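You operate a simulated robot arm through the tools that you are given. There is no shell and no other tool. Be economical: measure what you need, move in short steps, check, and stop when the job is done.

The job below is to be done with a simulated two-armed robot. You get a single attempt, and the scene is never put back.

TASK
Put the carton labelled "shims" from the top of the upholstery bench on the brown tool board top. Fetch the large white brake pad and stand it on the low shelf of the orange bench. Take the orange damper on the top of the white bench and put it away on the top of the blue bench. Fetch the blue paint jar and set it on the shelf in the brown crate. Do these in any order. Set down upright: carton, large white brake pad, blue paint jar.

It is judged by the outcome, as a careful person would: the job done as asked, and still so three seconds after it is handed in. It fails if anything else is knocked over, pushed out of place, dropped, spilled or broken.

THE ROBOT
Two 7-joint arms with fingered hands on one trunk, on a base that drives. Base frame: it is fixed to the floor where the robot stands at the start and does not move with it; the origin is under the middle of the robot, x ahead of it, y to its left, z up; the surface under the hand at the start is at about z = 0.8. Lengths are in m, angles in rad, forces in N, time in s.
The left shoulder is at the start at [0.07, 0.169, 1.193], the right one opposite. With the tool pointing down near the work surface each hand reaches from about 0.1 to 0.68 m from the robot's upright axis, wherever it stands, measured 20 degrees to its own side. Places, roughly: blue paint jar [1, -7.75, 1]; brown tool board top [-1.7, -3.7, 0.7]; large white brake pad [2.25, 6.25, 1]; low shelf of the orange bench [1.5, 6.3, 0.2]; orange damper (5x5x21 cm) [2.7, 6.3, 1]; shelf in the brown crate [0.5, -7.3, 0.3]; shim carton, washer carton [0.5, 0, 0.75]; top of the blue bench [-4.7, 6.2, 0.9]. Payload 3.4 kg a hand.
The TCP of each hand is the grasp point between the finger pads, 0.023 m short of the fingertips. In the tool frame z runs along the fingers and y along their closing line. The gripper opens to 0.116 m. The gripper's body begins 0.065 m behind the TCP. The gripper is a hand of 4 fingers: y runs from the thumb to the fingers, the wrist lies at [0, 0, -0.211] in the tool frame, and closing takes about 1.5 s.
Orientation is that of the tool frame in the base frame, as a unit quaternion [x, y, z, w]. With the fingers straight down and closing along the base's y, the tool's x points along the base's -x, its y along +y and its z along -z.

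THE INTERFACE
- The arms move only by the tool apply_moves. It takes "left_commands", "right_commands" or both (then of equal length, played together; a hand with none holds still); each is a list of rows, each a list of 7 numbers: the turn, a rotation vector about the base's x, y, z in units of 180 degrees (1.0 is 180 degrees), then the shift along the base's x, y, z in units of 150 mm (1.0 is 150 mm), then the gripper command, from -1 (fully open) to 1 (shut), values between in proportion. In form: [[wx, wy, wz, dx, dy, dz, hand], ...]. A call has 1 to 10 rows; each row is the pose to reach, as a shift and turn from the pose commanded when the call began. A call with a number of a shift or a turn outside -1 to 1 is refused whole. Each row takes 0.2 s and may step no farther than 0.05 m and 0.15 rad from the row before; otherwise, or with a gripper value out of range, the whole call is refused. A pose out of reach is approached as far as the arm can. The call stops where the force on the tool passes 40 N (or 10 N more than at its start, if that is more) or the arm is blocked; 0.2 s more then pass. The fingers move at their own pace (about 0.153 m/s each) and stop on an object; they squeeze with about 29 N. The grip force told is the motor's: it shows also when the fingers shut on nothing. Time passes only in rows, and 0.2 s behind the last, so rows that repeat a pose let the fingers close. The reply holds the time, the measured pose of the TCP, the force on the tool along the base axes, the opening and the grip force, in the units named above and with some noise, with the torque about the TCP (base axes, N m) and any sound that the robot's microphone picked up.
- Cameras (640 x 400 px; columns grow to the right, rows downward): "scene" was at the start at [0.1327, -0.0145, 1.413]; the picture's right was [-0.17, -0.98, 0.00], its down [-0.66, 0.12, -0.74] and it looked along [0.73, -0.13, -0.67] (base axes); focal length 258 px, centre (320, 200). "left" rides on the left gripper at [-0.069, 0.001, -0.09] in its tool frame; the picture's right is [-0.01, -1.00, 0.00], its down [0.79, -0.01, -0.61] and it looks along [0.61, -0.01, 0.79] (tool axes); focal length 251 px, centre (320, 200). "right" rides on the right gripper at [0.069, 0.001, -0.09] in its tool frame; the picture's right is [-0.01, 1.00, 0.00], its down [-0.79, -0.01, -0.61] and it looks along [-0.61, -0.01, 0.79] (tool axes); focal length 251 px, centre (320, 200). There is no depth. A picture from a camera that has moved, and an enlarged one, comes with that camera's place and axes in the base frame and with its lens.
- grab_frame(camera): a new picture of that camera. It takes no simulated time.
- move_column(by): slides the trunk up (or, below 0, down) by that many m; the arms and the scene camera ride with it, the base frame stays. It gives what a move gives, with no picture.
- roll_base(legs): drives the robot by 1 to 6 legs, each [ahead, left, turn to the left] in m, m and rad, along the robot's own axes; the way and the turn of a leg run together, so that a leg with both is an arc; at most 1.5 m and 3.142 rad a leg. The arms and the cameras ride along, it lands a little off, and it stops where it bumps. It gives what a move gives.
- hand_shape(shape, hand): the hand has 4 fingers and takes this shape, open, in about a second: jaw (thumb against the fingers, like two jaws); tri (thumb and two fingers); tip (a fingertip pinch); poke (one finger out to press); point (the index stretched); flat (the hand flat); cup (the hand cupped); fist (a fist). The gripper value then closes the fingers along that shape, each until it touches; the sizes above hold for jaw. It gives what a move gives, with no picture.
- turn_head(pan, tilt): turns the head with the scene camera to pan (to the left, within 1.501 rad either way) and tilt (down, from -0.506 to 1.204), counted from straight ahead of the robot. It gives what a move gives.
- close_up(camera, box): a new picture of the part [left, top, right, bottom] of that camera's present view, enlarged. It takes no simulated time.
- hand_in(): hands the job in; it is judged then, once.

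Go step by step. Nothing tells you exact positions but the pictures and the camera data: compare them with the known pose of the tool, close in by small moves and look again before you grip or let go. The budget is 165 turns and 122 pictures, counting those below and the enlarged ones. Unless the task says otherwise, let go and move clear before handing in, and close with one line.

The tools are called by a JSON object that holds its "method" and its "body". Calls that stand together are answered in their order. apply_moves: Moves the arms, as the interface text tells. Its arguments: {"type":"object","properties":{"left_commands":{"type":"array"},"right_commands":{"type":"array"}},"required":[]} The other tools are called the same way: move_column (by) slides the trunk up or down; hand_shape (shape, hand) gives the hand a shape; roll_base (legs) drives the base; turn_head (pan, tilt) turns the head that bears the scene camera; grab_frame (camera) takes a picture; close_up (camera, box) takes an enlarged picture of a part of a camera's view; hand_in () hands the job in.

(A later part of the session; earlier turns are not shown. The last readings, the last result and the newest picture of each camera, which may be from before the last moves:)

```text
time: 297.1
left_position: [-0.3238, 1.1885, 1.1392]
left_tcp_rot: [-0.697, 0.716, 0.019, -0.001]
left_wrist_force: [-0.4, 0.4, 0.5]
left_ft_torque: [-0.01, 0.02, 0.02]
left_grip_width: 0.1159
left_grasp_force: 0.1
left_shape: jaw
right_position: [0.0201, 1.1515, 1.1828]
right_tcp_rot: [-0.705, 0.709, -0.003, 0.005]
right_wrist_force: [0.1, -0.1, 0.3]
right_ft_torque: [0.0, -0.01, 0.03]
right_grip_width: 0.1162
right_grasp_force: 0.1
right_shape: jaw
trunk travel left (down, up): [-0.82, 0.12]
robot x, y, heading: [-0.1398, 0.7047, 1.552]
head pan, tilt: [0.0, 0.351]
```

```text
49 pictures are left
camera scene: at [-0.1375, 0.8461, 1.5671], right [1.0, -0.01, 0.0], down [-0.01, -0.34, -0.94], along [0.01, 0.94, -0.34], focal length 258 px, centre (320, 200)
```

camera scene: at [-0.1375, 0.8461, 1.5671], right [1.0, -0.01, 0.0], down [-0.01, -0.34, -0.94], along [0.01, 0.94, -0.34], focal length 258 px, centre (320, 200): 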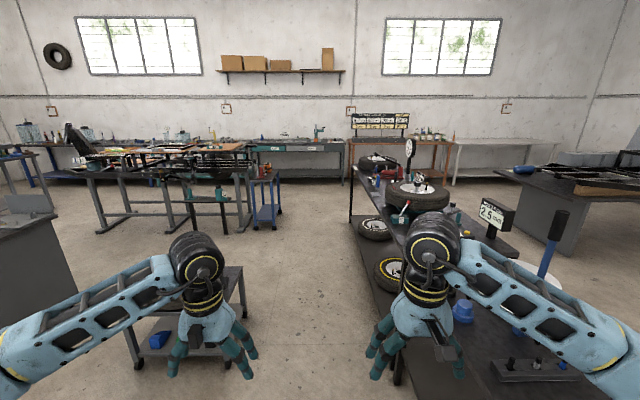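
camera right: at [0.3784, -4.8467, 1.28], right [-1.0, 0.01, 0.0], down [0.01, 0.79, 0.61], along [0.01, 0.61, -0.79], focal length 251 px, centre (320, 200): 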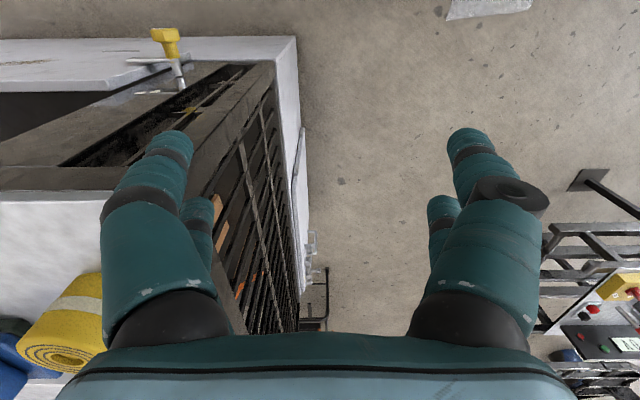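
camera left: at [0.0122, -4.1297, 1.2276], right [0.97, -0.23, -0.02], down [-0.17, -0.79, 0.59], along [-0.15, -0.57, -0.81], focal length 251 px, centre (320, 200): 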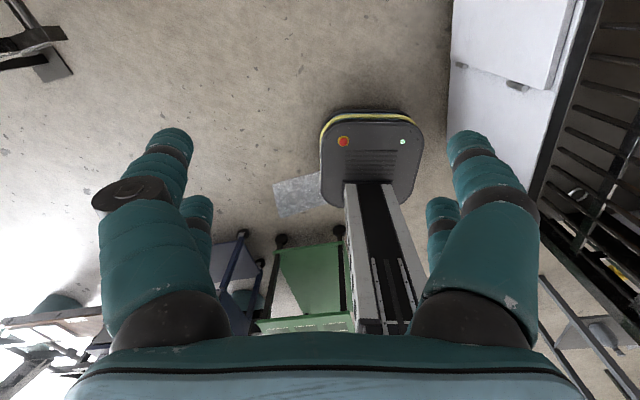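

The corridor continues; the back benches are at y≈6.3. I'll correct the heading and go to y≈4.4.

{"method": "roll_base", "body": {"legs": [[0, 0, 0.025], [0, 0.05, 0], [1.2, 0, 0], [1.2, 0, 0]]}}

{"method": "roll_base", "body": {"legs": [[1.3, 0, 0]]}}

{"method": "turn_head", "body": {"pan": -0.8, "tilt": 0.35}}

{"method": "grab_frame", "body": {"camera": "scene"}}

```text
time: 309.9
left_position: [-0.4629, 3.595, 1.1391]
left_tcp_rot: [0.719, -0.695, -0.018, 0.002]
left_wrist_force: [0.5, 0.1, -0.1]
left_ft_torque: [0.02, 0.0, 0.01]
left_grip_width: 0.1161
left_grasp_force: 0.1
left_shape: jaw
right_position: [-0.1179, 3.5795, 1.1829]
right_tcp_rot: [0.727, -0.687, 0.003, -0.004]
right_wrist_force: [0.8, -0.9, 0.4]
right_ft_torque: [0.02, 0.01, 0.0]
right_grip_width: 0.1162
right_grasp_force: 0.0
right_shape: jaw
trunk travel left (down, up): [-0.82, 0.12]
robot x, y, heading: [-0.2499, 3.1224, 1.62]
head pan, tilt: [0.0, 0.351]
```

```text
time: 316.3
left_position: [-0.5215, 4.8786, 1.1392]
left_tcp_rot: [0.72, -0.694, -0.018, 0.001]
left_wrist_force: [0.8, -1.3, -0.2]
left_ft_torque: [-0.02, -0.01, 0.0]
left_grip_width: 0.1161
left_grasp_force: 0.0
left_shape: jaw
right_position: [-0.1762, 4.861, 1.184]
right_tcp_rot: [0.726, -0.688, 0.003, -0.004]
right_wrist_force: [-0.2, 0.1, -1.0]
right_ft_torque: [0.0, -0.01, 0.02]
right_grip_width: 0.1161
right_grasp_force: 0.1
right_shape: jaw
trunk travel left (down, up): [-0.82, 0.12]
robot x, y, heading: [-0.3069, 4.4025, 1.618]
head pan, tilt: [0.0, 0.351]
```

```text
time: 317.4
left_position: [-0.5214, 4.8789, 1.1395]
left_tcp_rot: [0.719, -0.695, -0.019, 0.001]
left_wrist_force: [0.1, -0.9, 0.1]
left_ft_torque: [-0.02, 0.02, 0.03]
left_grip_width: 0.1161
left_grasp_force: 0.1
left_shape: jaw
right_position: [-0.1769, 4.8603, 1.1837]
right_tcp_rot: [0.726, -0.688, 0.004, -0.004]
right_wrist_force: [0.6, 0.5, -1.3]
right_ft_torque: [0.0, 0.01, 0.0]
right_grip_width: 0.1162
right_grasp_force: 0.0
right_shape: jaw
trunk travel left (down, up): [-0.82, 0.12]
robot x, y, heading: [-0.3081, 4.4052, 1.616]
head pan, tilt: [-0.799, 0.351]
```

```text
48 pictures are left
camera scene: at [-0.247, 4.5225, 1.567], right [0.73, -0.68, 0.0], down [-0.23, -0.25, -0.94], along [0.64, 0.69, -0.34], focal length 258 px, centre (320, 200)
```

scene: 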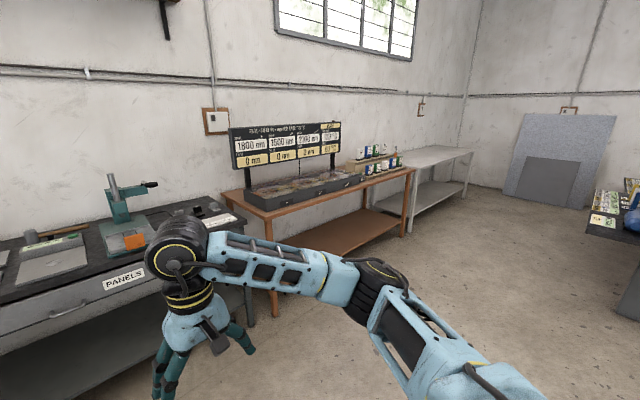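

The orange bench is ahead-right with a small rack of pads, and the white bench beyond. I'll move forward and sidestep right along y≈4.95.

{"method": "roll_base", "body": {"legs": [[0, 0, -0.046], [0.5, 0, 0], [0, -1.2, 0], [0, -1.1, 0]]}}

{"method": "turn_head", "body": {"pan": -0.15, "tilt": 0.5}}

{"method": "grab_frame", "body": {"camera": "scene"}}

```text
time: 331.7
left_position: [1.786, 5.3812, 1.1388]
left_tcp_rot: [-0.707, 0.707, 0.018, -0.002]
left_wrist_force: [0.8, -0.1, -0.1]
left_ft_torque: [0.01, 0.07, -0.01]
left_grip_width: 0.1159
left_grasp_force: 0.0
left_shape: jaw
right_position: [2.1304, 5.354, 1.1839]
right_tcp_rot: [0.714, -0.7, 0.004, -0.004]
right_wrist_force: [0.1, 0.1, 0.1]
right_ft_torque: [-0.01, 0.0, -0.01]
right_grip_width: 0.116
right_grasp_force: 0.1
right_shape: jaw
trunk travel left (down, up): [-0.82, 0.12]
robot x, y, heading: [1.9866, 4.9025, 1.579]
head pan, tilt: [-0.799, 0.351]
```

```text
time: 332.7
left_position: [1.787, 5.383, 1.1394]
left_tcp_rot: [-0.706, 0.708, 0.018, -0.001]
left_wrist_force: [-0.3, 0.3, 0.3]
left_ft_torque: [0.0, 0.02, -0.02]
left_grip_width: 0.1163
left_grasp_force: 0.1
left_shape: jaw
right_position: [2.1317, 5.3516, 1.1831]
right_tcp_rot: [0.713, -0.701, 0.003, -0.004]
right_wrist_force: [-0.5, -0.3, 0.4]
right_ft_torque: [0.01, -0.02, -0.02]
right_grip_width: 0.1161
right_grasp_force: 0.1
right_shape: jaw
trunk travel left (down, up): [-0.82, 0.12]
robot x, y, heading: [1.9803, 4.8972, 1.576]
head pan, tilt: [-0.15, 0.499]
```

```text
47 pictures are left
camera scene: at [1.9958, 5.0417, 1.5533], right [0.99, -0.14, 0.0], down [-0.07, -0.47, -0.88], along [0.12, 0.87, -0.48], focal length 258 px, centre (320, 200)
```

scene: 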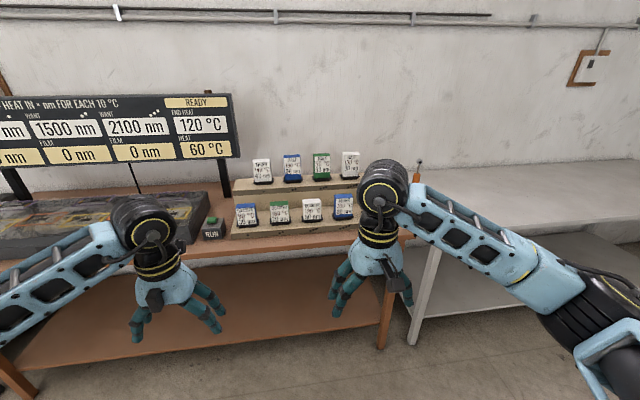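

There's a two-step rack with coloured pads on the orange bench, and the orange damper peeks out at its right. Zooming in.

{"method": "close_up", "body": {"camera": "scene", "box": [220, 140, 370, 235]}}

{"method": "close_up", "body": {"camera": "scene", "box": [380, 140, 500, 230]}}

```text
4.21 times, centred on (295, 188) of scene
camera zoom: at [1.9958, 5.0417, 1.5533], right [0.99, -0.14, 0.0], down [-0.07, -0.47, -0.88], along [0.12, 0.87, -0.48], focal length 1088 px, centre (425, 253)
```

zoom: 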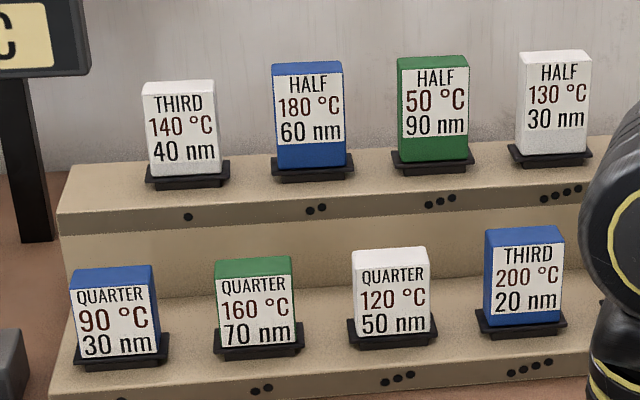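

```text
4.44 times, centred on (440, 185) of scene
camera zoom: at [1.9958, 5.0417, 1.5533], right [0.99, -0.14, 0.0], down [-0.07, -0.47, -0.88], along [0.12, 0.87, -0.48], focal length 1149 px, centre (-213, 267)
```

zoom: 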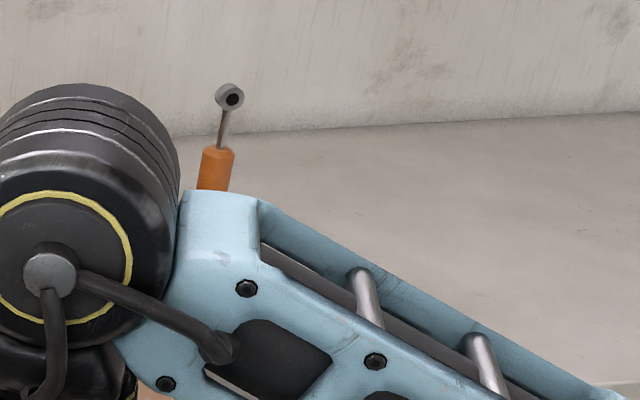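

The large white pad is "HALF 130 °C" at the top-right of the rack, near (2.32,6.25); the smaller whites are THIRD and QUARTER. I'll raise the trunk fully and approach.

{"method": "move_column", "body": {"by": 0.11}}

{"method": "roll_base", "body": {"legs": [[0, -0.2, 0], [0.6, 0, 0]]}}

{"method": "turn_head", "body": {"pan": -0.25, "tilt": 0.65}}

{"method": "grab_frame", "body": {"camera": "scene"}}

```text
time: 334.1
left_position: [1.7878, 5.3817, 1.2487]
left_tcp_rot: [-0.706, 0.708, 0.018, -0.001]
left_wrist_force: [0.1, -0.9, 0.2]
left_ft_torque: [-0.04, 0.0, 0.02]
left_grip_width: 0.1159
left_grasp_force: 0.0
left_shape: jaw
right_position: [2.1325, 5.3538, 1.2939]
right_tcp_rot: [0.714, -0.7, 0.004, -0.004]
right_wrist_force: [0.3, -0.4, -1.1]
right_ft_torque: [0.0, 0.02, 0.0]
right_grip_width: 0.1161
right_grasp_force: 0.1
right_shape: jaw
trunk travel left (down, up): [-0.93, 0.01]
robot x, y, heading: [1.981, 4.8993, 1.586]
head pan, tilt: [-0.15, 0.499]
```

```text
time: 338.7
left_position: [1.9928, 5.9892, 1.2504]
left_tcp_rot: [-0.703, 0.711, 0.019, 0.0]
left_wrist_force: [0.3, -0.3, 0.2]
left_ft_torque: [0.03, -0.03, 0.01]
left_grip_width: 0.1158
left_grasp_force: 0.1
left_shape: jaw
right_position: [2.3369, 5.9561, 1.2946]
right_tcp_rot: [0.71, -0.704, 0.003, -0.004]
right_wrist_force: [-0.5, -0.7, -0.3]
right_ft_torque: [0.01, -0.02, -0.02]
right_grip_width: 0.116
right_grasp_force: 0.1
right_shape: jaw
trunk travel left (down, up): [-0.93, 0.01]
robot x, y, heading: [2.1863, 5.5024, 1.567]
head pan, tilt: [-0.15, 0.499]
```

```text
time: 339.4
left_position: [1.9936, 5.9903, 1.2514]
left_tcp_rot: [-0.702, 0.712, 0.019, -0.001]
left_wrist_force: [0.5, 0.2, -0.4]
left_ft_torque: [-0.01, 0.04, 0.03]
left_grip_width: 0.1161
left_grasp_force: 0.0
left_shape: jaw
right_position: [2.3373, 5.9578, 1.2933]
right_tcp_rot: [0.709, -0.705, 0.003, -0.004]
right_wrist_force: [-0.7, 0.2, 0.3]
right_ft_torque: [0.03, 0.0, 0.0]
right_grip_width: 0.1158
right_grasp_force: 0.1
right_shape: jaw
trunk travel left (down, up): [-0.93, 0.01]
robot x, y, heading: [2.1874, 5.5078, 1.573]
head pan, tilt: [-0.25, 0.649]
```

```text
44 pictures are left
camera scene: at [2.2059, 5.6415, 1.65], right [0.97, -0.25, 0.0], down [-0.15, -0.59, -0.8], along [0.2, 0.77, -0.6], focal length 258 px, centre (320, 200)
```

scene: 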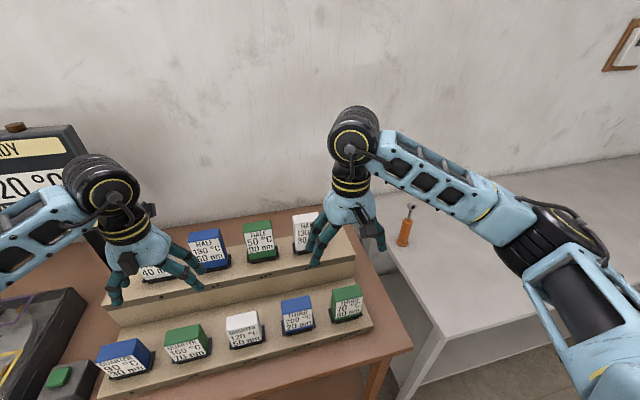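

The right hand hides part of the rack; I'll shift it right to see whether the top row has another pad.

{"method": "apply_moves", "body": {"right_commands": [[0, 0, 0, 0.3, -0.1, 0, -1], [0, 0, 0, 0.6, -0.2, 0, -1], [0, 0, 0, 0.9, -0.3, 0, -1], [0, 0, 0, 1.0, -0.4, 0, -1]]}}

{"method": "close_up", "body": {"camera": "scene", "box": [180, 180, 440, 345]}}

{"method": "grab_frame", "body": {"camera": "right"}}

```text
time: 340.4
left_position: [1.9928, 5.9897, 1.2505]
left_tcp_rot: [-0.703, 0.711, 0.018, -0.001]
left_wrist_force: [-0.2, 0.1, 0.1]
left_ft_torque: [0.0, -0.02, 0.0]
left_grip_width: 0.1159
left_grasp_force: 0.0
left_shape: jaw
right_position: [2.4871, 5.8962, 1.2935]
right_tcp_rot: [0.71, -0.704, 0.003, -0.004]
right_wrist_force: [0.1, -0.1, -0.5]
right_ft_torque: [0.01, 0.02, 0.01]
right_grip_width: 0.1162
right_grasp_force: 0.0
right_shape: jaw
trunk travel left (down, up): [-0.93, 0.01]
robot x, y, heading: [2.1855, 5.5027, 1.572]
head pan, tilt: [-0.25, 0.649]
```

```text
2.42 times, centred on (310, 262) of scene
camera zoom: at [2.2059, 5.6407, 1.6501], right [0.97, -0.25, 0.0], down [-0.15, -0.59, -0.8], along [0.2, 0.77, -0.6], focal length 626 px, centre (344, 48)
```

zoom: 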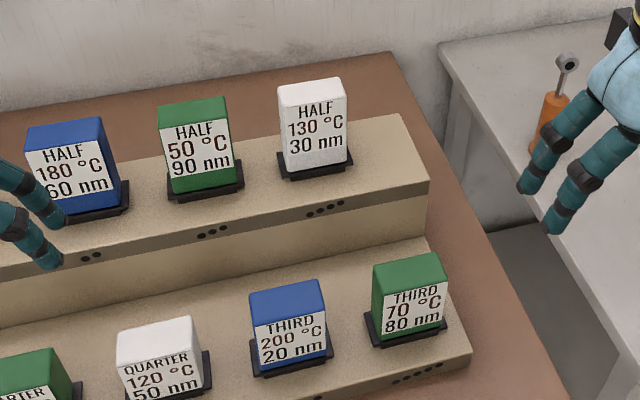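

```text
42 pictures are left
camera right: at [2.4856, 5.8279, 1.3822], right [-1.0, 0.0, -0.01], down [-0.01, 0.79, 0.61], along [0.01, 0.61, -0.79], focal length 251 px, centre (320, 200)
```

right: 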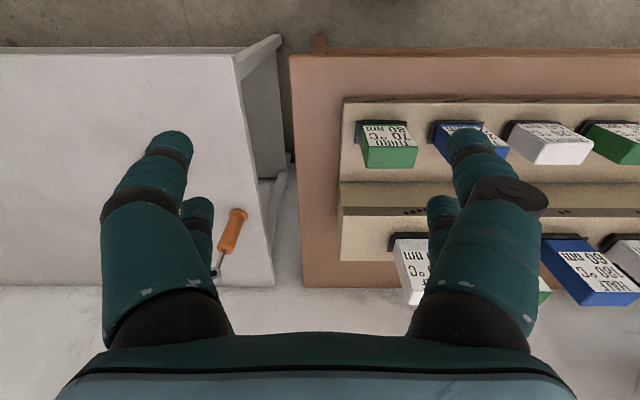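

"HALF 130 °C" is clearly the largest white pad, at about (2.313,6.205), z 1.03–1.16, thin in y. I'll step forward 0.1 and bring the right hand over it, turned 90° to grip across its thickness.

{"method": "apply_moves", "body": {"left_commands": [[0, 0, 0, 0, -0.3, 0, -1], [0, 0, 0, 0, -0.6, 0, -1], [0, 0, 0, 0, -0.9, 0, -1], [0, 0, 0, 0, -1.0, 0, -1]]}}

{"method": "roll_base", "body": {"legs": [[0.1, 0, 0]]}}

{"method": "apply_moves", "body": {"right_commands": [[0, 0, 0.047, -0.09, 0.08, 0, -1], [0, 0, 0.094, -0.18, 0.16, 0, -1], [0, 0, 0.141, -0.27, 0.24, 0, -1], [0, 0, 0.188, -0.36, 0.32, 0, -1], [0, 0, 0.235, -0.45, 0.4, 0, -1], [0, 0, 0.282, -0.54, 0.48, 0, -1], [0, 0, 0.329, -0.63, 0.56, 0, -1], [0, 0, 0.376, -0.72, 0.64, 0, -1], [0, 0, 0.423, -0.81, 0.72, 0, -1], [0, 0, 0.47, -0.9, 0.8, 0, -1]]}}

```text
time: 341.4
left_position: [1.9926, 5.8427, 1.2507]
left_tcp_rot: [-0.702, 0.712, 0.019, -0.001]
left_wrist_force: [0.2, -0.4, -0.3]
left_ft_torque: [-0.03, -0.02, 0.01]
left_grip_width: 0.1159
left_grasp_force: 0.1
left_shape: jaw
right_position: [2.4873, 5.8975, 1.2928]
right_tcp_rot: [0.71, -0.705, 0.004, -0.004]
right_wrist_force: [-0.4, 0.1, 0.3]
right_ft_torque: [0.04, 0.02, -0.03]
right_grip_width: 0.1158
right_grasp_force: 0.0
right_shape: jaw
trunk travel left (down, up): [-0.93, 0.01]
robot x, y, heading: [2.1843, 5.5073, 1.569]
head pan, tilt: [-0.25, 0.649]
```

```text
time: 342.6
left_position: [1.9931, 5.9341, 1.2525]
left_tcp_rot: [-0.703, 0.711, 0.019, 0.001]
left_wrist_force: [-0.7, -0.7, -0.7]
left_ft_torque: [0.01, -0.02, -0.05]
left_grip_width: 0.1162
left_grasp_force: 0.0
left_shape: jaw
right_position: [2.4862, 5.9902, 1.296]
right_tcp_rot: [0.71, -0.704, 0.001, -0.006]
right_wrist_force: [0.0, -1.5, 0.2]
right_ft_torque: [0.04, 0.02, 0.01]
right_grip_width: 0.1161
right_grasp_force: 0.0
right_shape: jaw
trunk travel left (down, up): [-0.93, 0.01]
robot x, y, heading: [2.1838, 5.6037, 1.567]
head pan, tilt: [-0.25, 0.649]
```

```text
time: 344.8
left_position: [1.9931, 5.9416, 1.2496]
left_tcp_rot: [-0.703, 0.711, 0.018, -0.001]
left_wrist_force: [0.0, -0.3, 0.0]
left_ft_torque: [0.03, -0.01, -0.01]
left_grip_width: 0.116
left_grasp_force: 0.1
left_shape: jaw
right_position: [2.3516, 6.1171, 1.2921]
right_tcp_rot: [0.999, -0.041, 0.0, -0.004]
right_wrist_force: [0.0, -0.6, -0.8]
right_ft_torque: [-0.04, 0.0, 0.0]
right_grip_width: 0.1163
right_grasp_force: 0.0
right_shape: jaw
trunk travel left (down, up): [-0.93, 0.01]
robot x, y, heading: [2.1828, 5.6071, 1.571]
head pan, tilt: [-0.25, 0.649]
```

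Rotation worked. Now centre over the pad and take a look from both cameras.

{"method": "apply_moves", "body": {"right_commands": [[0, 0, 0.01, -0.1, 0.2, 0, -1], [0, 0, 0.02, -0.2, 0.4, 0, -1], [0, 0, 0.026, -0.257, 0.587, 0, -1], [0, 0, 0.026, -0.257, 0.587, 0, -1]]}}

{"method": "grab_frame", "body": {"camera": "right"}}

{"method": "grab_frame", "body": {"camera": "scene"}}

```text
time: 345.8
left_position: [1.994, 5.9404, 1.2509]
left_tcp_rot: [-0.703, 0.711, 0.018, -0.001]
left_wrist_force: [-0.4, 0.2, 0.1]
left_ft_torque: [0.01, 0.01, -0.01]
left_grip_width: 0.116
left_grasp_force: 0.0
left_shape: jaw
right_position: [2.3136, 6.2029, 1.2931]
right_tcp_rot: [1.0, -0.001, -0.001, -0.005]
right_wrist_force: [0.3, 0.1, 0.2]
right_ft_torque: [0.0, 0.01, -0.01]
right_grip_width: 0.1163
right_grasp_force: 0.1
right_shape: jaw
trunk travel left (down, up): [-0.93, 0.01]
robot x, y, heading: [2.1843, 5.6026, 1.572]
head pan, tilt: [-0.25, 0.649]
```

```text
41 pictures are left
camera right: at [2.3819, 6.2014, 1.3827], right [-0.01, -1.0, -0.01], down [-0.79, 0.0, 0.61], along [-0.61, 0.02, -0.79], focal length 251 px, centre (320, 200)
```

right: 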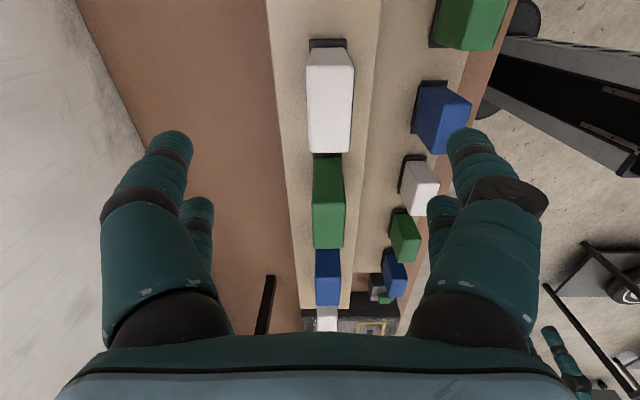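

```text
40 pictures are left
camera scene: at [2.2065, 5.7399, 1.65], right [0.97, -0.25, 0.0], down [-0.15, -0.59, -0.8], along [0.2, 0.77, -0.6], focal length 258 px, centre (320, 200)
```

scene: 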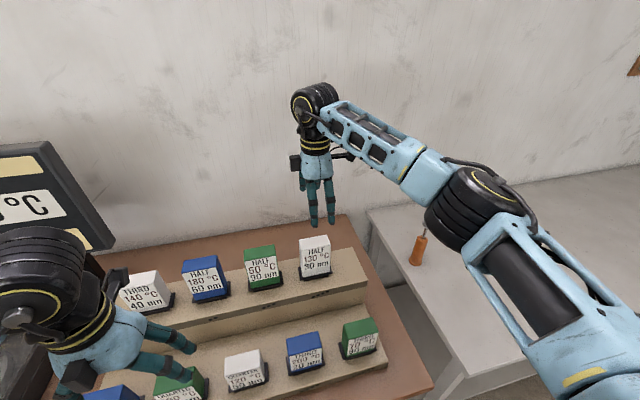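

The pad sits centred between the fingers. Descending to grip it.

{"method": "apply_moves", "body": {"right_commands": [[0, 0, 0, -0.02, -0.03, -0.25, -1], [0, 0, 0, -0.03, -0.04, -0.5, -1], [0, 0, 0, -0.03, -0.04, -0.75, -1], [0, 0, 0, -0.03, -0.04, -0.9, -1], [0, 0, 0, -0.03, -0.04, -0.9, -1]]}}

{"method": "grab_frame", "body": {"camera": "right"}}

```text
time: 347.0
left_position: [1.9921, 5.9404, 1.2508]
left_tcp_rot: [-0.704, 0.71, 0.018, -0.001]
left_wrist_force: [-0.2, 0.4, -0.5]
left_ft_torque: [0.01, 0.01, -0.01]
left_grip_width: 0.1159
left_grasp_force: 0.2
left_shape: jaw
right_position: [2.3088, 6.1982, 1.159]
right_tcp_rot: [1.0, -0.002, 0.0, -0.006]
right_wrist_force: [0.3, 0.0, 0.0]
right_ft_torque: [0.05, -0.03, 0.02]
right_grip_width: 0.1159
right_grasp_force: 0.0
right_shape: jaw
trunk travel left (down, up): [-0.93, 0.01]
robot x, y, heading: [2.1821, 5.6029, 1.571]
head pan, tilt: [-0.25, 0.649]
```

```text
39 pictures are left
camera right: at [2.3757, 6.1971, 1.2478], right [-0.01, -1.0, -0.01], down [-0.79, 0.0, 0.61], along [-0.61, 0.02, -0.79], focal length 251 px, centre (320, 200)
```

right: 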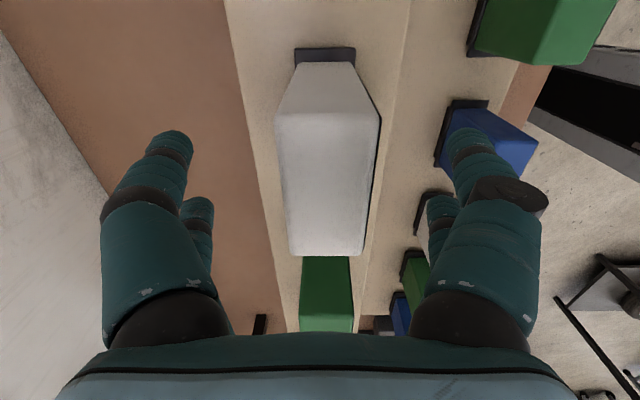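

Aligned. Down the last bit and close.

{"method": "apply_moves", "body": {"right_commands": [[0, 0, 0, 0, 0, -0.15, -1], [0, 0, 0, 0, 0, -0.3, -1], [0, 0, 0, 0, 0, -0.3, 0.2], [0, 0, 0, 0, 0, -0.3, 1], [0, 0, 0, 0, 0, -0.3, 1], [0, 0, 0, 0, 0, -0.3, 1], [0, 0, 0, 0, 0, -0.3, 1], [0, 0, 0, 0, 0, -0.3, 1]]}}

{"method": "apply_moves", "body": {"right_commands": [[0, 0, 0, 0, 0, 0.1, 1], [0, 0, 0, 0, 0, 0.3, 1], [0, 0, 0, 0, 0, 0.6, 1], [0, 0, 0, 0, 0, 0.9, 1], [0, 0, 0, 0, 0, 0.9, 1]]}}

{"method": "grab_frame", "body": {"camera": "scene"}}

```text
time: 348.8
left_position: [1.9926, 5.941, 1.2496]
left_tcp_rot: [-0.704, 0.71, 0.019, -0.001]
left_wrist_force: [-0.1, 1.0, 0.7]
left_ft_torque: [0.0, -0.01, -0.03]
left_grip_width: 0.1158
left_grasp_force: 0.1
left_shape: jaw
right_position: [2.3086, 6.1975, 1.1128]
right_tcp_rot: [1.0, -0.002, -0.001, -0.005]
right_wrist_force: [0.5, -0.3, -0.5]
right_ft_torque: [-0.05, -0.01, 0.02]
right_grip_width: 0.0322
right_grasp_force: 29.1
right_shape: jaw
trunk travel left (down, up): [-0.93, 0.01]
robot x, y, heading: [2.1847, 5.6087, 1.57]
head pan, tilt: [-0.25, 0.649]
```

```text
time: 350.0
left_position: [1.9919, 5.9406, 1.2513]
left_tcp_rot: [-0.703, 0.711, 0.017, -0.002]
left_wrist_force: [0.4, 0.5, -0.2]
left_ft_torque: [0.0, 0.0, 0.02]
left_grip_width: 0.1163
left_grasp_force: 0.2
left_shape: jaw
right_position: [2.3092, 6.1972, 1.2476]
right_tcp_rot: [1.0, -0.002, -0.001, -0.004]
right_wrist_force: [0.4, -0.5, -4.2]
right_ft_torque: [0.0, -0.04, 0.01]
right_grip_width: 0.0321
right_grasp_force: 29.0
right_shape: jaw
trunk travel left (down, up): [-0.93, 0.01]
robot x, y, heading: [2.1848, 5.6077, 1.566]
head pan, tilt: [-0.25, 0.649]
```

```text
38 pictures are left
camera scene: at [2.206, 5.7418, 1.6498], right [0.97, -0.25, 0.0], down [-0.15, -0.59, -0.8], along [0.2, 0.77, -0.61], focal length 258 px, centre (320, 200)
```

scene: 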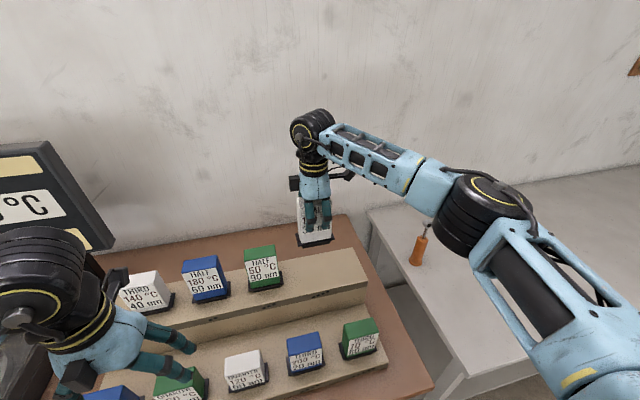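

The pad (with its little black foot) is lifted cleanly. I'll retract, back away from the bench and lower the trunk to look at the low shelf.

{"method": "apply_moves", "body": {"right_commands": [[0, 0, 0, 0, -0.3, 0.05, 1], [0, 0, 0, 0, -0.6, 0.05, 1], [0, 0, 0, 0, -0.9, 0.05, 1], [0, 0, 0, 0, -1.0, 0.05, 1], [0, 0, 0, 0, -1.0, 0.05, 1]]}}

{"method": "roll_base", "body": {"legs": [[-0.36, 0, 0]]}}

{"method": "move_column", "body": {"by": -0.4}}

{"method": "move_column", "body": {"by": -0.4}}

{"method": "turn_head", "body": {"pan": 0.0, "tilt": 0.5}}

{"method": "grab_frame", "body": {"camera": "scene"}}

```text
time: 351.2
left_position: [1.9913, 5.9404, 1.25]
left_tcp_rot: [-0.703, 0.711, 0.018, -0.002]
left_wrist_force: [0.3, 0.3, -0.4]
left_ft_torque: [0.01, -0.03, -0.01]
left_grip_width: 0.1165
left_grasp_force: 0.0
left_shape: jaw
right_position: [2.3093, 6.0475, 1.2553]
right_tcp_rot: [1.0, -0.002, -0.001, -0.004]
right_wrist_force: [0.5, 0.8, -3.2]
right_ft_torque: [0.03, -0.01, 0.01]
right_grip_width: 0.0319
right_grasp_force: 29.5
right_shape: jaw
trunk travel left (down, up): [-0.93, 0.01]
robot x, y, heading: [2.1838, 5.6043, 1.572]
head pan, tilt: [-0.25, 0.649]
```

```text
time: 353.4
left_position: [1.9918, 5.589, 1.25]
left_tcp_rot: [-0.705, 0.709, 0.018, -0.002]
left_wrist_force: [0.2, -0.2, -0.1]
left_ft_torque: [0.0, 0.0, -0.02]
left_grip_width: 0.1161
left_grasp_force: 0.0
left_shape: jaw
right_position: [2.3081, 5.6973, 1.2543]
right_tcp_rot: [1.0, 0.002, -0.002, -0.004]
right_wrist_force: [-0.7, 0.4, -4.4]
right_ft_torque: [-0.02, 0.01, -0.02]
right_grip_width: 0.032
right_grasp_force: 28.8
right_shape: jaw
trunk travel left (down, up): [-0.93, 0.01]
robot x, y, heading: [2.1851, 5.2545, 1.573]
head pan, tilt: [-0.25, 0.649]
```

```text
time: 357.3
left_position: [1.9924, 5.5862, 0.8488]
left_tcp_rot: [-0.705, 0.709, 0.019, -0.001]
left_wrist_force: [-0.1, -0.3, 0.3]
left_ft_torque: [0.01, 0.0, 0.01]
left_grip_width: 0.1161
left_grasp_force: 0.1
left_shape: jaw
right_position: [2.3083, 5.695, 0.8553]
right_tcp_rot: [1.0, 0.001, -0.001, -0.005]
right_wrist_force: [-0.5, -0.9, -5.1]
right_ft_torque: [-0.02, -0.01, 0.0]
right_grip_width: 0.0319
right_grasp_force: 29.4
right_shape: jaw
trunk travel left (down, up): [-0.53, 0.41]
robot x, y, heading: [2.1879, 5.2531, 1.577]
head pan, tilt: [-0.25, 0.649]
```

```text
time: 361.1
left_position: [1.9909, 5.5859, 0.4511]
left_tcp_rot: [-0.705, 0.709, 0.019, -0.001]
left_wrist_force: [0.3, -0.1, -0.9]
left_ft_torque: [0.02, -0.01, -0.02]
left_grip_width: 0.116
left_grasp_force: 0.1
left_shape: jaw
right_position: [2.3078, 5.6947, 0.4558]
right_tcp_rot: [1.0, 0.001, 0.0, -0.004]
right_wrist_force: [-0.8, -0.3, -5.5]
right_ft_torque: [0.0, -0.01, -0.01]
right_grip_width: 0.0324
right_grasp_force: 28.3
right_shape: jaw
trunk travel left (down, up): [-0.13, 0.81]
robot x, y, heading: [2.1868, 5.2515, 1.577]
head pan, tilt: [-0.25, 0.649]
```

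```text
time: 361.9
left_position: [1.9906, 5.5871, 0.4517]
left_tcp_rot: [-0.705, 0.709, 0.018, -0.001]
left_wrist_force: [0.1, 0.1, -0.4]
left_ft_torque: [-0.01, -0.01, 0.01]
left_grip_width: 0.1158
left_grasp_force: 0.1
left_shape: jaw
right_position: [2.3084, 5.6948, 0.4555]
right_tcp_rot: [1.0, 0.001, -0.001, -0.004]
right_wrist_force: [0.6, -0.1, -5.0]
right_ft_torque: [0.0, 0.0, 0.01]
right_grip_width: 0.0325
right_grasp_force: 28.6
right_shape: jaw
trunk travel left (down, up): [-0.13, 0.81]
robot x, y, heading: [2.1868, 5.2535, 1.577]
head pan, tilt: [0.0, 0.499]
```

```text
37 pictures are left
camera scene: at [2.1848, 5.3948, 0.8632], right [1.0, 0.01, 0.0], down [0.0, -0.48, -0.88], along [0.0, 0.88, -0.48], focal length 258 px, centre (320, 200)
```

scene: 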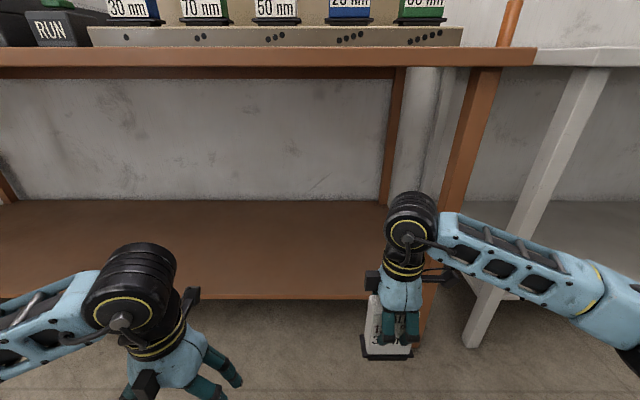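

The low shelf is empty, front edge at y≈5.96, top near z≈0.2. I'll shift the pad left a bit, lower it slightly, and drive forward 0.3.

{"method": "apply_moves", "body": {"right_commands": [[0, 0, 0, -0.25, 0, -0.1, 1], [0, 0, 0, -0.5, 0, -0.2, 1], [0, 0, 0, -0.7, 0, -0.3, 1], [0, 0, 0, -0.7, 0, -0.3, 1]]}}

{"method": "roll_base", "body": {"legs": [[0.3, 0, 0]]}}

{"method": "apply_moves", "body": {"right_commands": [[0, 0, 0, 0, 0.25, 0, 1], [0, 0, 0, 0, 0.5, 0, 1], [0, 0, 0, 0, 0.75, 0, 1], [0, 0, 0, 0, 0.85, 0, 1], [0, 0, 0, 0, 0.85, 0, 1]]}}

{"method": "turn_head", "body": {"pan": 0.0, "tilt": 0.6}}

{"method": "grab_frame", "body": {"camera": "scene"}}

```text
time: 362.9
left_position: [1.9901, 5.5858, 0.4514]
left_tcp_rot: [-0.705, 0.709, 0.019, -0.001]
left_wrist_force: [-0.1, 0.7, 0.5]
left_ft_torque: [-0.01, 0.0, -0.01]
left_grip_width: 0.1159
left_grasp_force: 0.1
left_shape: jaw
right_position: [2.2038, 5.6932, 0.4101]
right_tcp_rot: [1.0, 0.001, -0.001, -0.005]
right_wrist_force: [-0.6, -0.7, -4.9]
right_ft_torque: [-0.01, 0.01, 0.04]
right_grip_width: 0.0321
right_grasp_force: 29.2
right_shape: jaw
trunk travel left (down, up): [-0.13, 0.81]
robot x, y, heading: [2.1897, 5.253, 1.576]
head pan, tilt: [0.0, 0.499]
```

```text
time: 365.0
left_position: [1.989, 5.8773, 0.4526]
left_tcp_rot: [-0.703, 0.711, 0.019, 0.001]
left_wrist_force: [0.4, -1.1, 0.2]
left_ft_torque: [0.0, -0.01, 0.01]
left_grip_width: 0.116
left_grasp_force: 0.1
left_shape: jaw
right_position: [2.2019, 5.982, 0.4093]
right_tcp_rot: [1.0, 0.0, 0.002, -0.003]
right_wrist_force: [-0.3, 0.0, -4.5]
right_ft_torque: [0.02, 0.0, -0.04]
right_grip_width: 0.0319
right_grasp_force: 29.5
right_shape: jaw
trunk travel left (down, up): [-0.13, 0.81]
robot x, y, heading: [2.1834, 5.5431, 1.567]
head pan, tilt: [0.0, 0.499]
stopped in leg 1: the robot was blocked; the commanded pose is now the measured one
```

```text
time: 366.2
left_position: [1.9892, 5.8813, 0.4506]
left_tcp_rot: [-0.703, 0.711, 0.017, -0.002]
left_wrist_force: [0.0, -0.1, -0.1]
left_ft_torque: [-0.02, 0.01, 0.01]
left_grip_width: 0.1159
left_grasp_force: 0.1
left_shape: jaw
right_position: [2.2002, 6.1144, 0.407]
right_tcp_rot: [1.0, 0.001, 0.0, 0.001]
right_wrist_force: [0.5, -0.5, -4.2]
right_ft_torque: [-0.03, 0.01, 0.0]
right_grip_width: 0.032
right_grasp_force: 29.4
right_shape: jaw
trunk travel left (down, up): [-0.13, 0.81]
robot x, y, heading: [2.1872, 5.5485, 1.572]
head pan, tilt: [0.0, 0.499]
```

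```text
time: 366.9
left_position: [1.99, 5.8806, 0.4501]
left_tcp_rot: [-0.703, 0.711, 0.018, -0.002]
left_wrist_force: [-0.3, 0.1, 0.9]
left_ft_torque: [0.03, 0.02, 0.0]
left_grip_width: 0.1161
left_grasp_force: 0.1
left_shape: jaw
right_position: [2.2032, 6.1124, 0.4052]
right_tcp_rot: [1.0, 0.0, 0.001, 0.001]
right_wrist_force: [1.0, -0.4, -4.0]
right_ft_torque: [0.04, 0.01, 0.0]
right_grip_width: 0.0318
right_grasp_force: 29.1
right_shape: jaw
trunk travel left (down, up): [-0.13, 0.81]
robot x, y, heading: [2.1826, 5.543, 1.567]
head pan, tilt: [0.0, 0.6]
```

```text
36 pictures are left
camera scene: at [2.1817, 5.6855, 0.8542], right [1.0, 0.0, 0.0], down [0.0, -0.57, -0.82], along [0.0, 0.82, -0.57], focal length 258 px, centre (320, 200)
```

scene: 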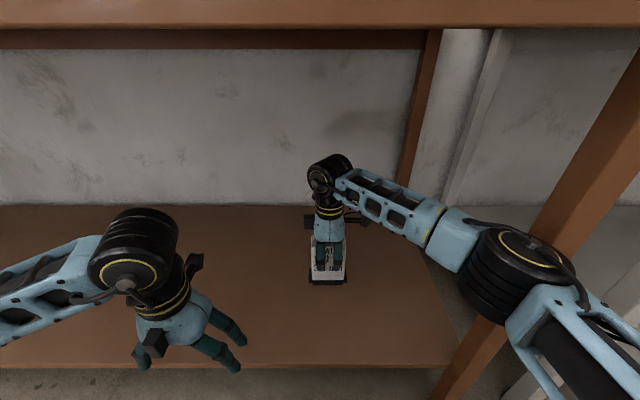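

Base touched something softly; I'll back off 1 cm. The pad hangs over the shelf, so I'll then lower it gently until contact.

{"method": "roll_base", "body": {"legs": [[-0.012, 0, 0]]}}

{"method": "apply_moves", "body": {"right_commands": [[0, 0, 0, 0, 0, -0.2, 1], [0, 0, 0, 0, 0, -0.4, 1], [0, 0, 0, 0, 0, -0.5, 1], [0, 0, 0, 0, 0, -0.55, 1], [0, 0, 0, 0, 0, -0.6, 1], [0, 0, 0, 0, 0, -0.64, 1], [0, 0, 0, 0, 0, -0.68, 1], [0, 0, 0, 0, 0, -0.72, 1], [0, 0, 0, 0, 0, -0.76, 1], [0, 0, 0, 0, 0, -0.8, 1]]}}

```text
time: 367.6
left_position: [1.9884, 5.867, 0.4498]
left_tcp_rot: [-0.703, 0.711, 0.018, -0.002]
left_wrist_force: [-0.5, -0.3, -0.5]
left_ft_torque: [-0.04, -0.01, 0.0]
left_grip_width: 0.1157
left_grasp_force: 0.2
left_shape: jaw
right_position: [2.2013, 6.1003, 0.4062]
right_tcp_rot: [1.0, -0.001, 0.0, 0.0]
right_wrist_force: [0.2, -0.2, -4.4]
right_ft_torque: [0.03, 0.04, 0.05]
right_grip_width: 0.0319
right_grasp_force: 29.1
right_shape: jaw
trunk travel left (down, up): [-0.13, 0.81]
robot x, y, heading: [2.182, 5.5326, 1.571]
head pan, tilt: [0.0, 0.6]
```

```text
time: 369.6
left_position: [1.9913, 5.8672, 0.4515]
left_tcp_rot: [-0.703, 0.711, 0.02, -0.001]
left_wrist_force: [-0.2, 1.3, 0.7]
left_ft_torque: [0.0, 0.02, -0.01]
left_grip_width: 0.116
left_grasp_force: 0.1
left_shape: jaw
right_position: [2.2008, 6.1002, 0.302]
right_tcp_rot: [1.0, -0.001, -0.001, -0.004]
right_wrist_force: [3.8, -7.2, 28.8]
right_ft_torque: [-0.33, -0.09, 0.04]
right_grip_width: 0.033
right_grasp_force: 28.9
right_shape: jaw
trunk travel left (down, up): [-0.13, 0.81]
robot x, y, heading: [2.1836, 5.5333, 1.569]
head pan, tilt: [0.0, 0.6]
stopped in row 10 (right hand): the force on the tool passed its limit at 44 N (the readings are from after the stop); the commanded pose is now the measured one
```

Contact at the expected height. I'll zoom for a check, then ease, release and lift away.

{"method": "apply_moves", "body": {"right_commands": [[0, 0, 0, 0, 0, 0.02, 1], [0, 0, 0, 0, 0, 0.02, 0.7], [0, 0, 0, 0, 0, 0.02, 0.4], [0, 0, 0, 0, 0, 0.02, 0], [0, 0, 0, 0, 0, 0.02, -0.5], [0, 0, 0, 0, 0, 0.02, -1], [0, 0, 0, 0, 0, 0.02, -1], [0, 0, 0, 0, 0, 0.02, -1]]}}

{"method": "close_up", "body": {"camera": "scene", "box": [250, 160, 410, 320]}}

```text
time: 371.4
left_position: [1.9904, 5.8679, 0.4492]
left_tcp_rot: [-0.703, 0.711, 0.018, -0.001]
left_wrist_force: [-0.2, 0.2, 0.3]
left_ft_torque: [0.05, -0.04, 0.01]
left_grip_width: 0.116
left_grasp_force: 0.1
left_shape: jaw
right_position: [2.2012, 6.1019, 0.2999]
right_tcp_rot: [1.0, 0.0, 0.001, -0.001]
right_wrist_force: [-0.1, 1.0, 0.3]
right_ft_torque: [0.0, 0.01, -0.03]
right_grip_width: 0.1159
right_grasp_force: 0.1
right_shape: jaw
trunk travel left (down, up): [-0.13, 0.81]
robot x, y, heading: [2.1848, 5.5351, 1.57]
head pan, tilt: [0.0, 0.6]
```

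```text
2.50 times, centred on (330, 240) of scene
camera zoom: at [2.1818, 5.6727, 0.8542], right [1.0, 0.0, 0.0], down [0.0, -0.57, -0.82], along [0.0, 0.82, -0.57], focal length 646 px, centre (295, 100)
```

zoom: 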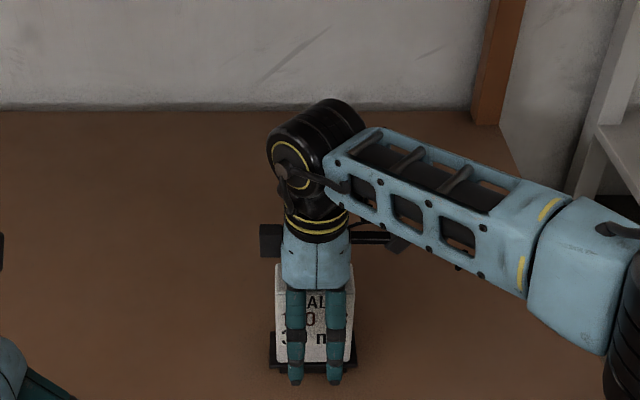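

Pad stands free. Lift straight up 0.11, then reverse out.

{"method": "apply_moves", "body": {"right_commands": [[0, 0, 0, 0, 0, 0.15, -1], [0, 0, 0, 0, 0, 0.35, -1], [0, 0, 0, 0, 0, 0.6, -1], [0, 0, 0, 0, 0, 0.75, -1], [0, 0, 0, 0, 0, 0.75, -1]]}}

{"method": "roll_base", "body": {"legs": [[-0.4, 0, 0]]}}

{"method": "turn_head", "body": {"pan": 0.0, "tilt": 0.4}}

{"method": "grab_frame", "body": {"camera": "scene"}}

```text
time: 372.6
left_position: [1.9908, 5.8671, 0.4503]
left_tcp_rot: [-0.703, 0.711, 0.018, -0.001]
left_wrist_force: [0.5, -0.5, -1.1]
left_ft_torque: [-0.04, -0.01, 0.0]
left_grip_width: 0.116
left_grasp_force: 0.0
left_shape: jaw
right_position: [2.2016, 6.1023, 0.4146]
right_tcp_rot: [1.0, 0.0, 0.0, -0.001]
right_wrist_force: [0.0, 0.2, 0.3]
right_ft_torque: [-0.04, 0.0, -0.04]
right_grip_width: 0.1159
right_grasp_force: 0.0
right_shape: jaw
trunk travel left (down, up): [-0.13, 0.81]
robot x, y, heading: [2.1839, 5.535, 1.57]
head pan, tilt: [0.0, 0.6]
```

```text
time: 375.1
left_position: [1.9895, 5.4614, 0.4505]
left_tcp_rot: [-0.704, 0.71, 0.019, -0.001]
left_wrist_force: [-0.5, -0.1, -0.2]
left_ft_torque: [-0.01, 0.05, -0.01]
left_grip_width: 0.1159
left_grasp_force: 0.1
left_shape: jaw
right_position: [2.2025, 5.6963, 0.4126]
right_tcp_rot: [1.0, 0.0, 0.001, 0.0]
right_wrist_force: [0.3, 0.4, 0.1]
right_ft_torque: [0.0, -0.01, -0.01]
right_grip_width: 0.1156
right_grasp_force: 0.1
right_shape: jaw
trunk travel left (down, up): [-0.13, 0.81]
robot x, y, heading: [2.1812, 5.1301, 1.572]
head pan, tilt: [0.0, 0.6]
```

```text
time: 375.9
left_position: [1.99, 5.4613, 0.4496]
left_tcp_rot: [-0.703, 0.711, 0.018, -0.001]
left_wrist_force: [-0.2, -1.5, 0.4]
left_ft_torque: [0.0, -0.01, 0.02]
left_grip_width: 0.1161
left_grasp_force: 0.1
left_shape: jaw
right_position: [2.201, 5.6959, 0.4141]
right_tcp_rot: [1.0, 0.0, 0.0, -0.001]
right_wrist_force: [0.1, -0.3, -0.4]
right_ft_torque: [0.02, 0.0, -0.06]
right_grip_width: 0.1161
right_grasp_force: 0.1
right_shape: jaw
trunk travel left (down, up): [-0.13, 0.81]
robot x, y, heading: [2.1809, 5.1288, 1.576]
head pan, tilt: [0.0, 0.4]
```

```text
34 pictures are left
camera scene: at [2.182, 5.2706, 0.8724], right [1.0, 0.0, 0.0], down [0.0, -0.39, -0.92], along [0.0, 0.92, -0.39], focal length 258 px, centre (320, 200)
```

scene: 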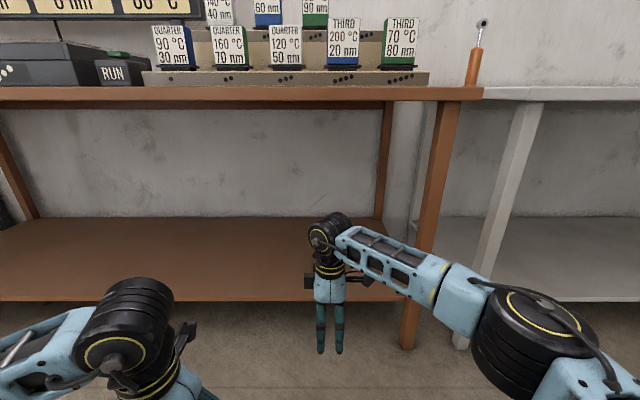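

The pad is placed (I'll check it when the view clears). The damper stands on the white bench at about (2.695,6.245), top ≈1.09. I'll raise the trunk, tuck the right hand away, and sidestep right to line up the left hand.

{"method": "move_column", "body": {"by": 0.4}}

{"method": "move_column", "body": {"by": 0.17}}

{"method": "apply_moves", "body": {"right_commands": [[0, 0, 0, 0.2, -0.2, 0.1, -1], [0, 0, 0, 0.4, -0.4, 0.2, -1], [0, 0, 0, 0.6, -0.6, 0.3, -1], [0, 0, 0, 0.8, -0.8, 0.4, -1], [0, 0, 0, 1.0, -1.0, 0.5, -1], [0, 0, 0, 1.0, -1.0, 0.5, -1]]}}

{"method": "roll_base", "body": {"legs": [[0, -0.63, 0]]}}

{"method": "turn_head", "body": {"pan": 0.2, "tilt": 0.5}}

{"method": "grab_frame", "body": {"camera": "scene"}}

```text
time: 379.7
left_position: [1.9889, 5.4626, 0.8495]
left_tcp_rot: [-0.704, 0.71, 0.019, -0.001]
left_wrist_force: [-0.5, 0.5, 0.0]
left_ft_torque: [0.03, 0.03, 0.01]
left_grip_width: 0.1162
left_grasp_force: 0.1
left_shape: jaw
right_position: [2.2003, 5.6957, 0.8139]
right_tcp_rot: [1.0, 0.0, 0.0, -0.001]
right_wrist_force: [-0.5, 0.4, 0.3]
right_ft_torque: [0.0, -0.06, 0.0]
right_grip_width: 0.1158
right_grasp_force: 0.1
right_shape: jaw
trunk travel left (down, up): [-0.53, 0.41]
robot x, y, heading: [2.1853, 5.1276, 1.57]
head pan, tilt: [0.0, 0.4]
```

```text
time: 381.6
left_position: [1.9895, 5.4621, 1.0199]
left_tcp_rot: [-0.704, 0.71, 0.019, -0.001]
left_wrist_force: [0.1, 0.3, 0.1]
left_ft_torque: [-0.03, -0.02, 0.0]
left_grip_width: 0.116
left_grasp_force: 0.0
left_shape: jaw
right_position: [2.2008, 5.6957, 0.9825]
right_tcp_rot: [1.0, 0.001, 0.0, -0.002]
right_wrist_force: [0.8, 0.2, 0.6]
right_ft_torque: [0.0, -0.01, -0.05]
right_grip_width: 0.1159
right_grasp_force: 0.0
right_shape: jaw
trunk travel left (down, up): [-0.7, 0.24]
robot x, y, heading: [2.1836, 5.1278, 1.57]
head pan, tilt: [0.0, 0.4]
```

```text
time: 383.0
left_position: [1.9888, 5.4619, 1.02]
left_tcp_rot: [-0.703, 0.711, 0.017, -0.002]
left_wrist_force: [0.3, 0.4, 0.2]
left_ft_torque: [-0.02, -0.02, 0.01]
left_grip_width: 0.116
left_grasp_force: 0.0
left_shape: jaw
right_position: [2.351, 5.5476, 1.0601]
right_tcp_rot: [1.0, 0.0, 0.0, -0.002]
right_wrist_force: [-0.7, 0.3, 0.0]
right_ft_torque: [0.01, -0.01, 0.02]
right_grip_width: 0.1157
right_grasp_force: 0.1
right_shape: jaw
trunk travel left (down, up): [-0.7, 0.24]
robot x, y, heading: [2.1822, 5.1261, 1.572]
head pan, tilt: [0.0, 0.4]
```

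```text
time: 386.6
left_position: [2.6227, 5.4624, 1.0206]
left_tcp_rot: [-0.703, 0.711, 0.019, -0.001]
left_wrist_force: [-0.6, -0.1, 0.4]
left_ft_torque: [-0.03, 0.0, 0.01]
left_grip_width: 0.1161
left_grasp_force: 0.0
left_shape: jaw
right_position: [2.9836, 5.5456, 1.0599]
right_tcp_rot: [1.0, -0.001, 0.0, -0.001]
right_wrist_force: [-0.1, 0.5, -0.2]
right_ft_torque: [-0.01, 0.0, -0.03]
right_grip_width: 0.1161
right_grasp_force: 0.0
right_shape: jaw
trunk travel left (down, up): [-0.7, 0.24]
robot x, y, heading: [2.816, 5.1296, 1.57]
head pan, tilt: [0.0, 0.4]
```

```text
time: 387.3
left_position: [2.624, 5.4621, 1.0206]
left_tcp_rot: [-0.702, 0.712, 0.018, -0.002]
left_wrist_force: [-0.3, -0.3, 0.8]
left_ft_torque: [0.01, 0.03, 0.01]
left_grip_width: 0.116
left_grasp_force: 0.0
left_shape: jaw
right_position: [2.9856, 5.5468, 1.059]
right_tcp_rot: [1.0, -0.002, 0.0, -0.001]
right_wrist_force: [0.8, 0.4, -0.1]
right_ft_torque: [0.02, -0.02, -0.04]
right_grip_width: 0.1158
right_grasp_force: 0.1
right_shape: jaw
trunk travel left (down, up): [-0.7, 0.24]
robot x, y, heading: [2.8135, 5.1293, 1.57]
head pan, tilt: [0.201, 0.499]
```

```text
33 pictures are left
camera scene: at [2.7971, 5.2672, 1.4334], right [0.98, 0.2, 0.0], down [0.09, -0.47, -0.88], along [-0.17, 0.86, -0.48], focal length 258 px, centre (320, 200)
```

scene: 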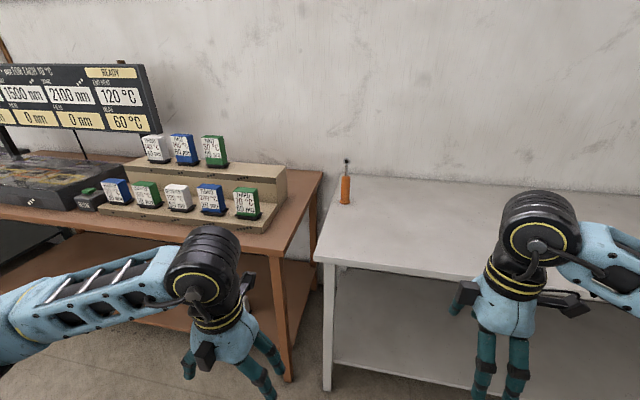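

Damper is at (2.71,6.25), bench top ≈0.88. I'll drive forward 0.4 and tilt the left hand forward.

{"method": "roll_base", "body": {"legs": [[0.4, 0, 0]]}}

{"method": "apply_moves", "body": {"left_commands": [[0.045, 0, 0, 0.08, 0.05, 0.05, -1], [0.09, 0, 0, 0.16, 0.1, 0.1, -1], [0.135, 0, 0, 0.24, 0.2, 0.1, -1], [0.18, 0, 0, 0.32, 0.3, 0.1, -1], [0.225, 0, 0, 0.4, 0.45, 0.05, -1], [0.27, 0, 0, 0.48, 0.6, 0, -1], [0.31, 0, 0, 0.55, 0.75, -0.1, -1], [0.333, 0, 0, 0.573, 0.9, -0.15, -1], [0.333, 0, 0, 0.573, 0.9, -0.15, -1]]}}

{"method": "grab_frame", "body": {"camera": "left"}}

```text
time: 389.8
left_position: [2.6228, 5.8654, 1.0197]
left_tcp_rot: [-0.703, 0.711, 0.018, -0.002]
left_wrist_force: [0.6, -0.3, -0.7]
left_ft_torque: [-0.02, 0.01, 0.02]
left_grip_width: 0.1161
left_grasp_force: 0.0
left_shape: jaw
right_position: [2.9839, 5.951, 1.0583]
right_tcp_rot: [1.0, 0.0, 0.0, -0.001]
right_wrist_force: [0.0, 0.3, -0.4]
right_ft_torque: [0.02, 0.0, 0.01]
right_grip_width: 0.1161
right_grasp_force: 0.1
right_shape: jaw
trunk travel left (down, up): [-0.7, 0.24]
robot x, y, heading: [2.8175, 5.5321, 1.572]
head pan, tilt: [0.201, 0.499]
```

```text
time: 391.8
left_position: [2.7079, 6.002, 0.9994]
left_tcp_rot: [0.61, -0.606, -0.371, -0.351]
left_wrist_force: [0.1, -0.1, -0.1]
left_ft_torque: [0.01, 0.02, 0.01]
left_grip_width: 0.1158
left_grasp_force: 0.2
left_shape: jaw
left hand out of reach, approached as far as the arm can: row 3, 4, 5, 6
right_position: [2.9824, 5.9505, 1.0599]
right_tcp_rot: [1.0, 0.0, 0.001, -0.002]
right_wrist_force: [-0.2, 0.1, 0.7]
right_ft_torque: [-0.05, -0.02, 0.01]
right_grip_width: 0.1157
right_grasp_force: 0.1
right_shape: jaw
trunk travel left (down, up): [-0.7, 0.24]
robot x, y, heading: [2.8157, 5.5276, 1.567]
head pan, tilt: [0.201, 0.499]
```

```text
32 pictures are left
camera left: at [2.7096, 5.9546, 1.1024], right [1.0, 0.02, -0.01], down [0.02, -0.91, -0.41], along [-0.02, 0.41, -0.91], focal length 251 px, centre (320, 200)
```

left: 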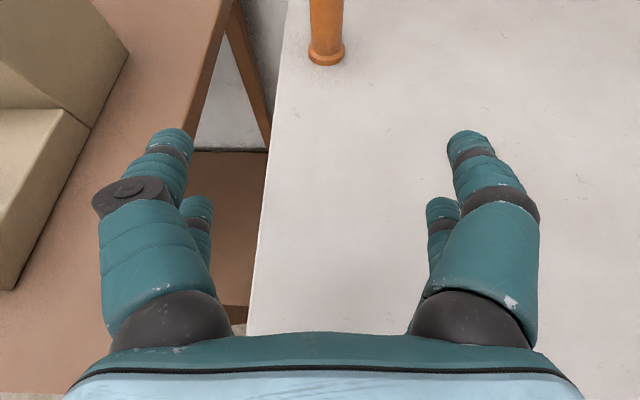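

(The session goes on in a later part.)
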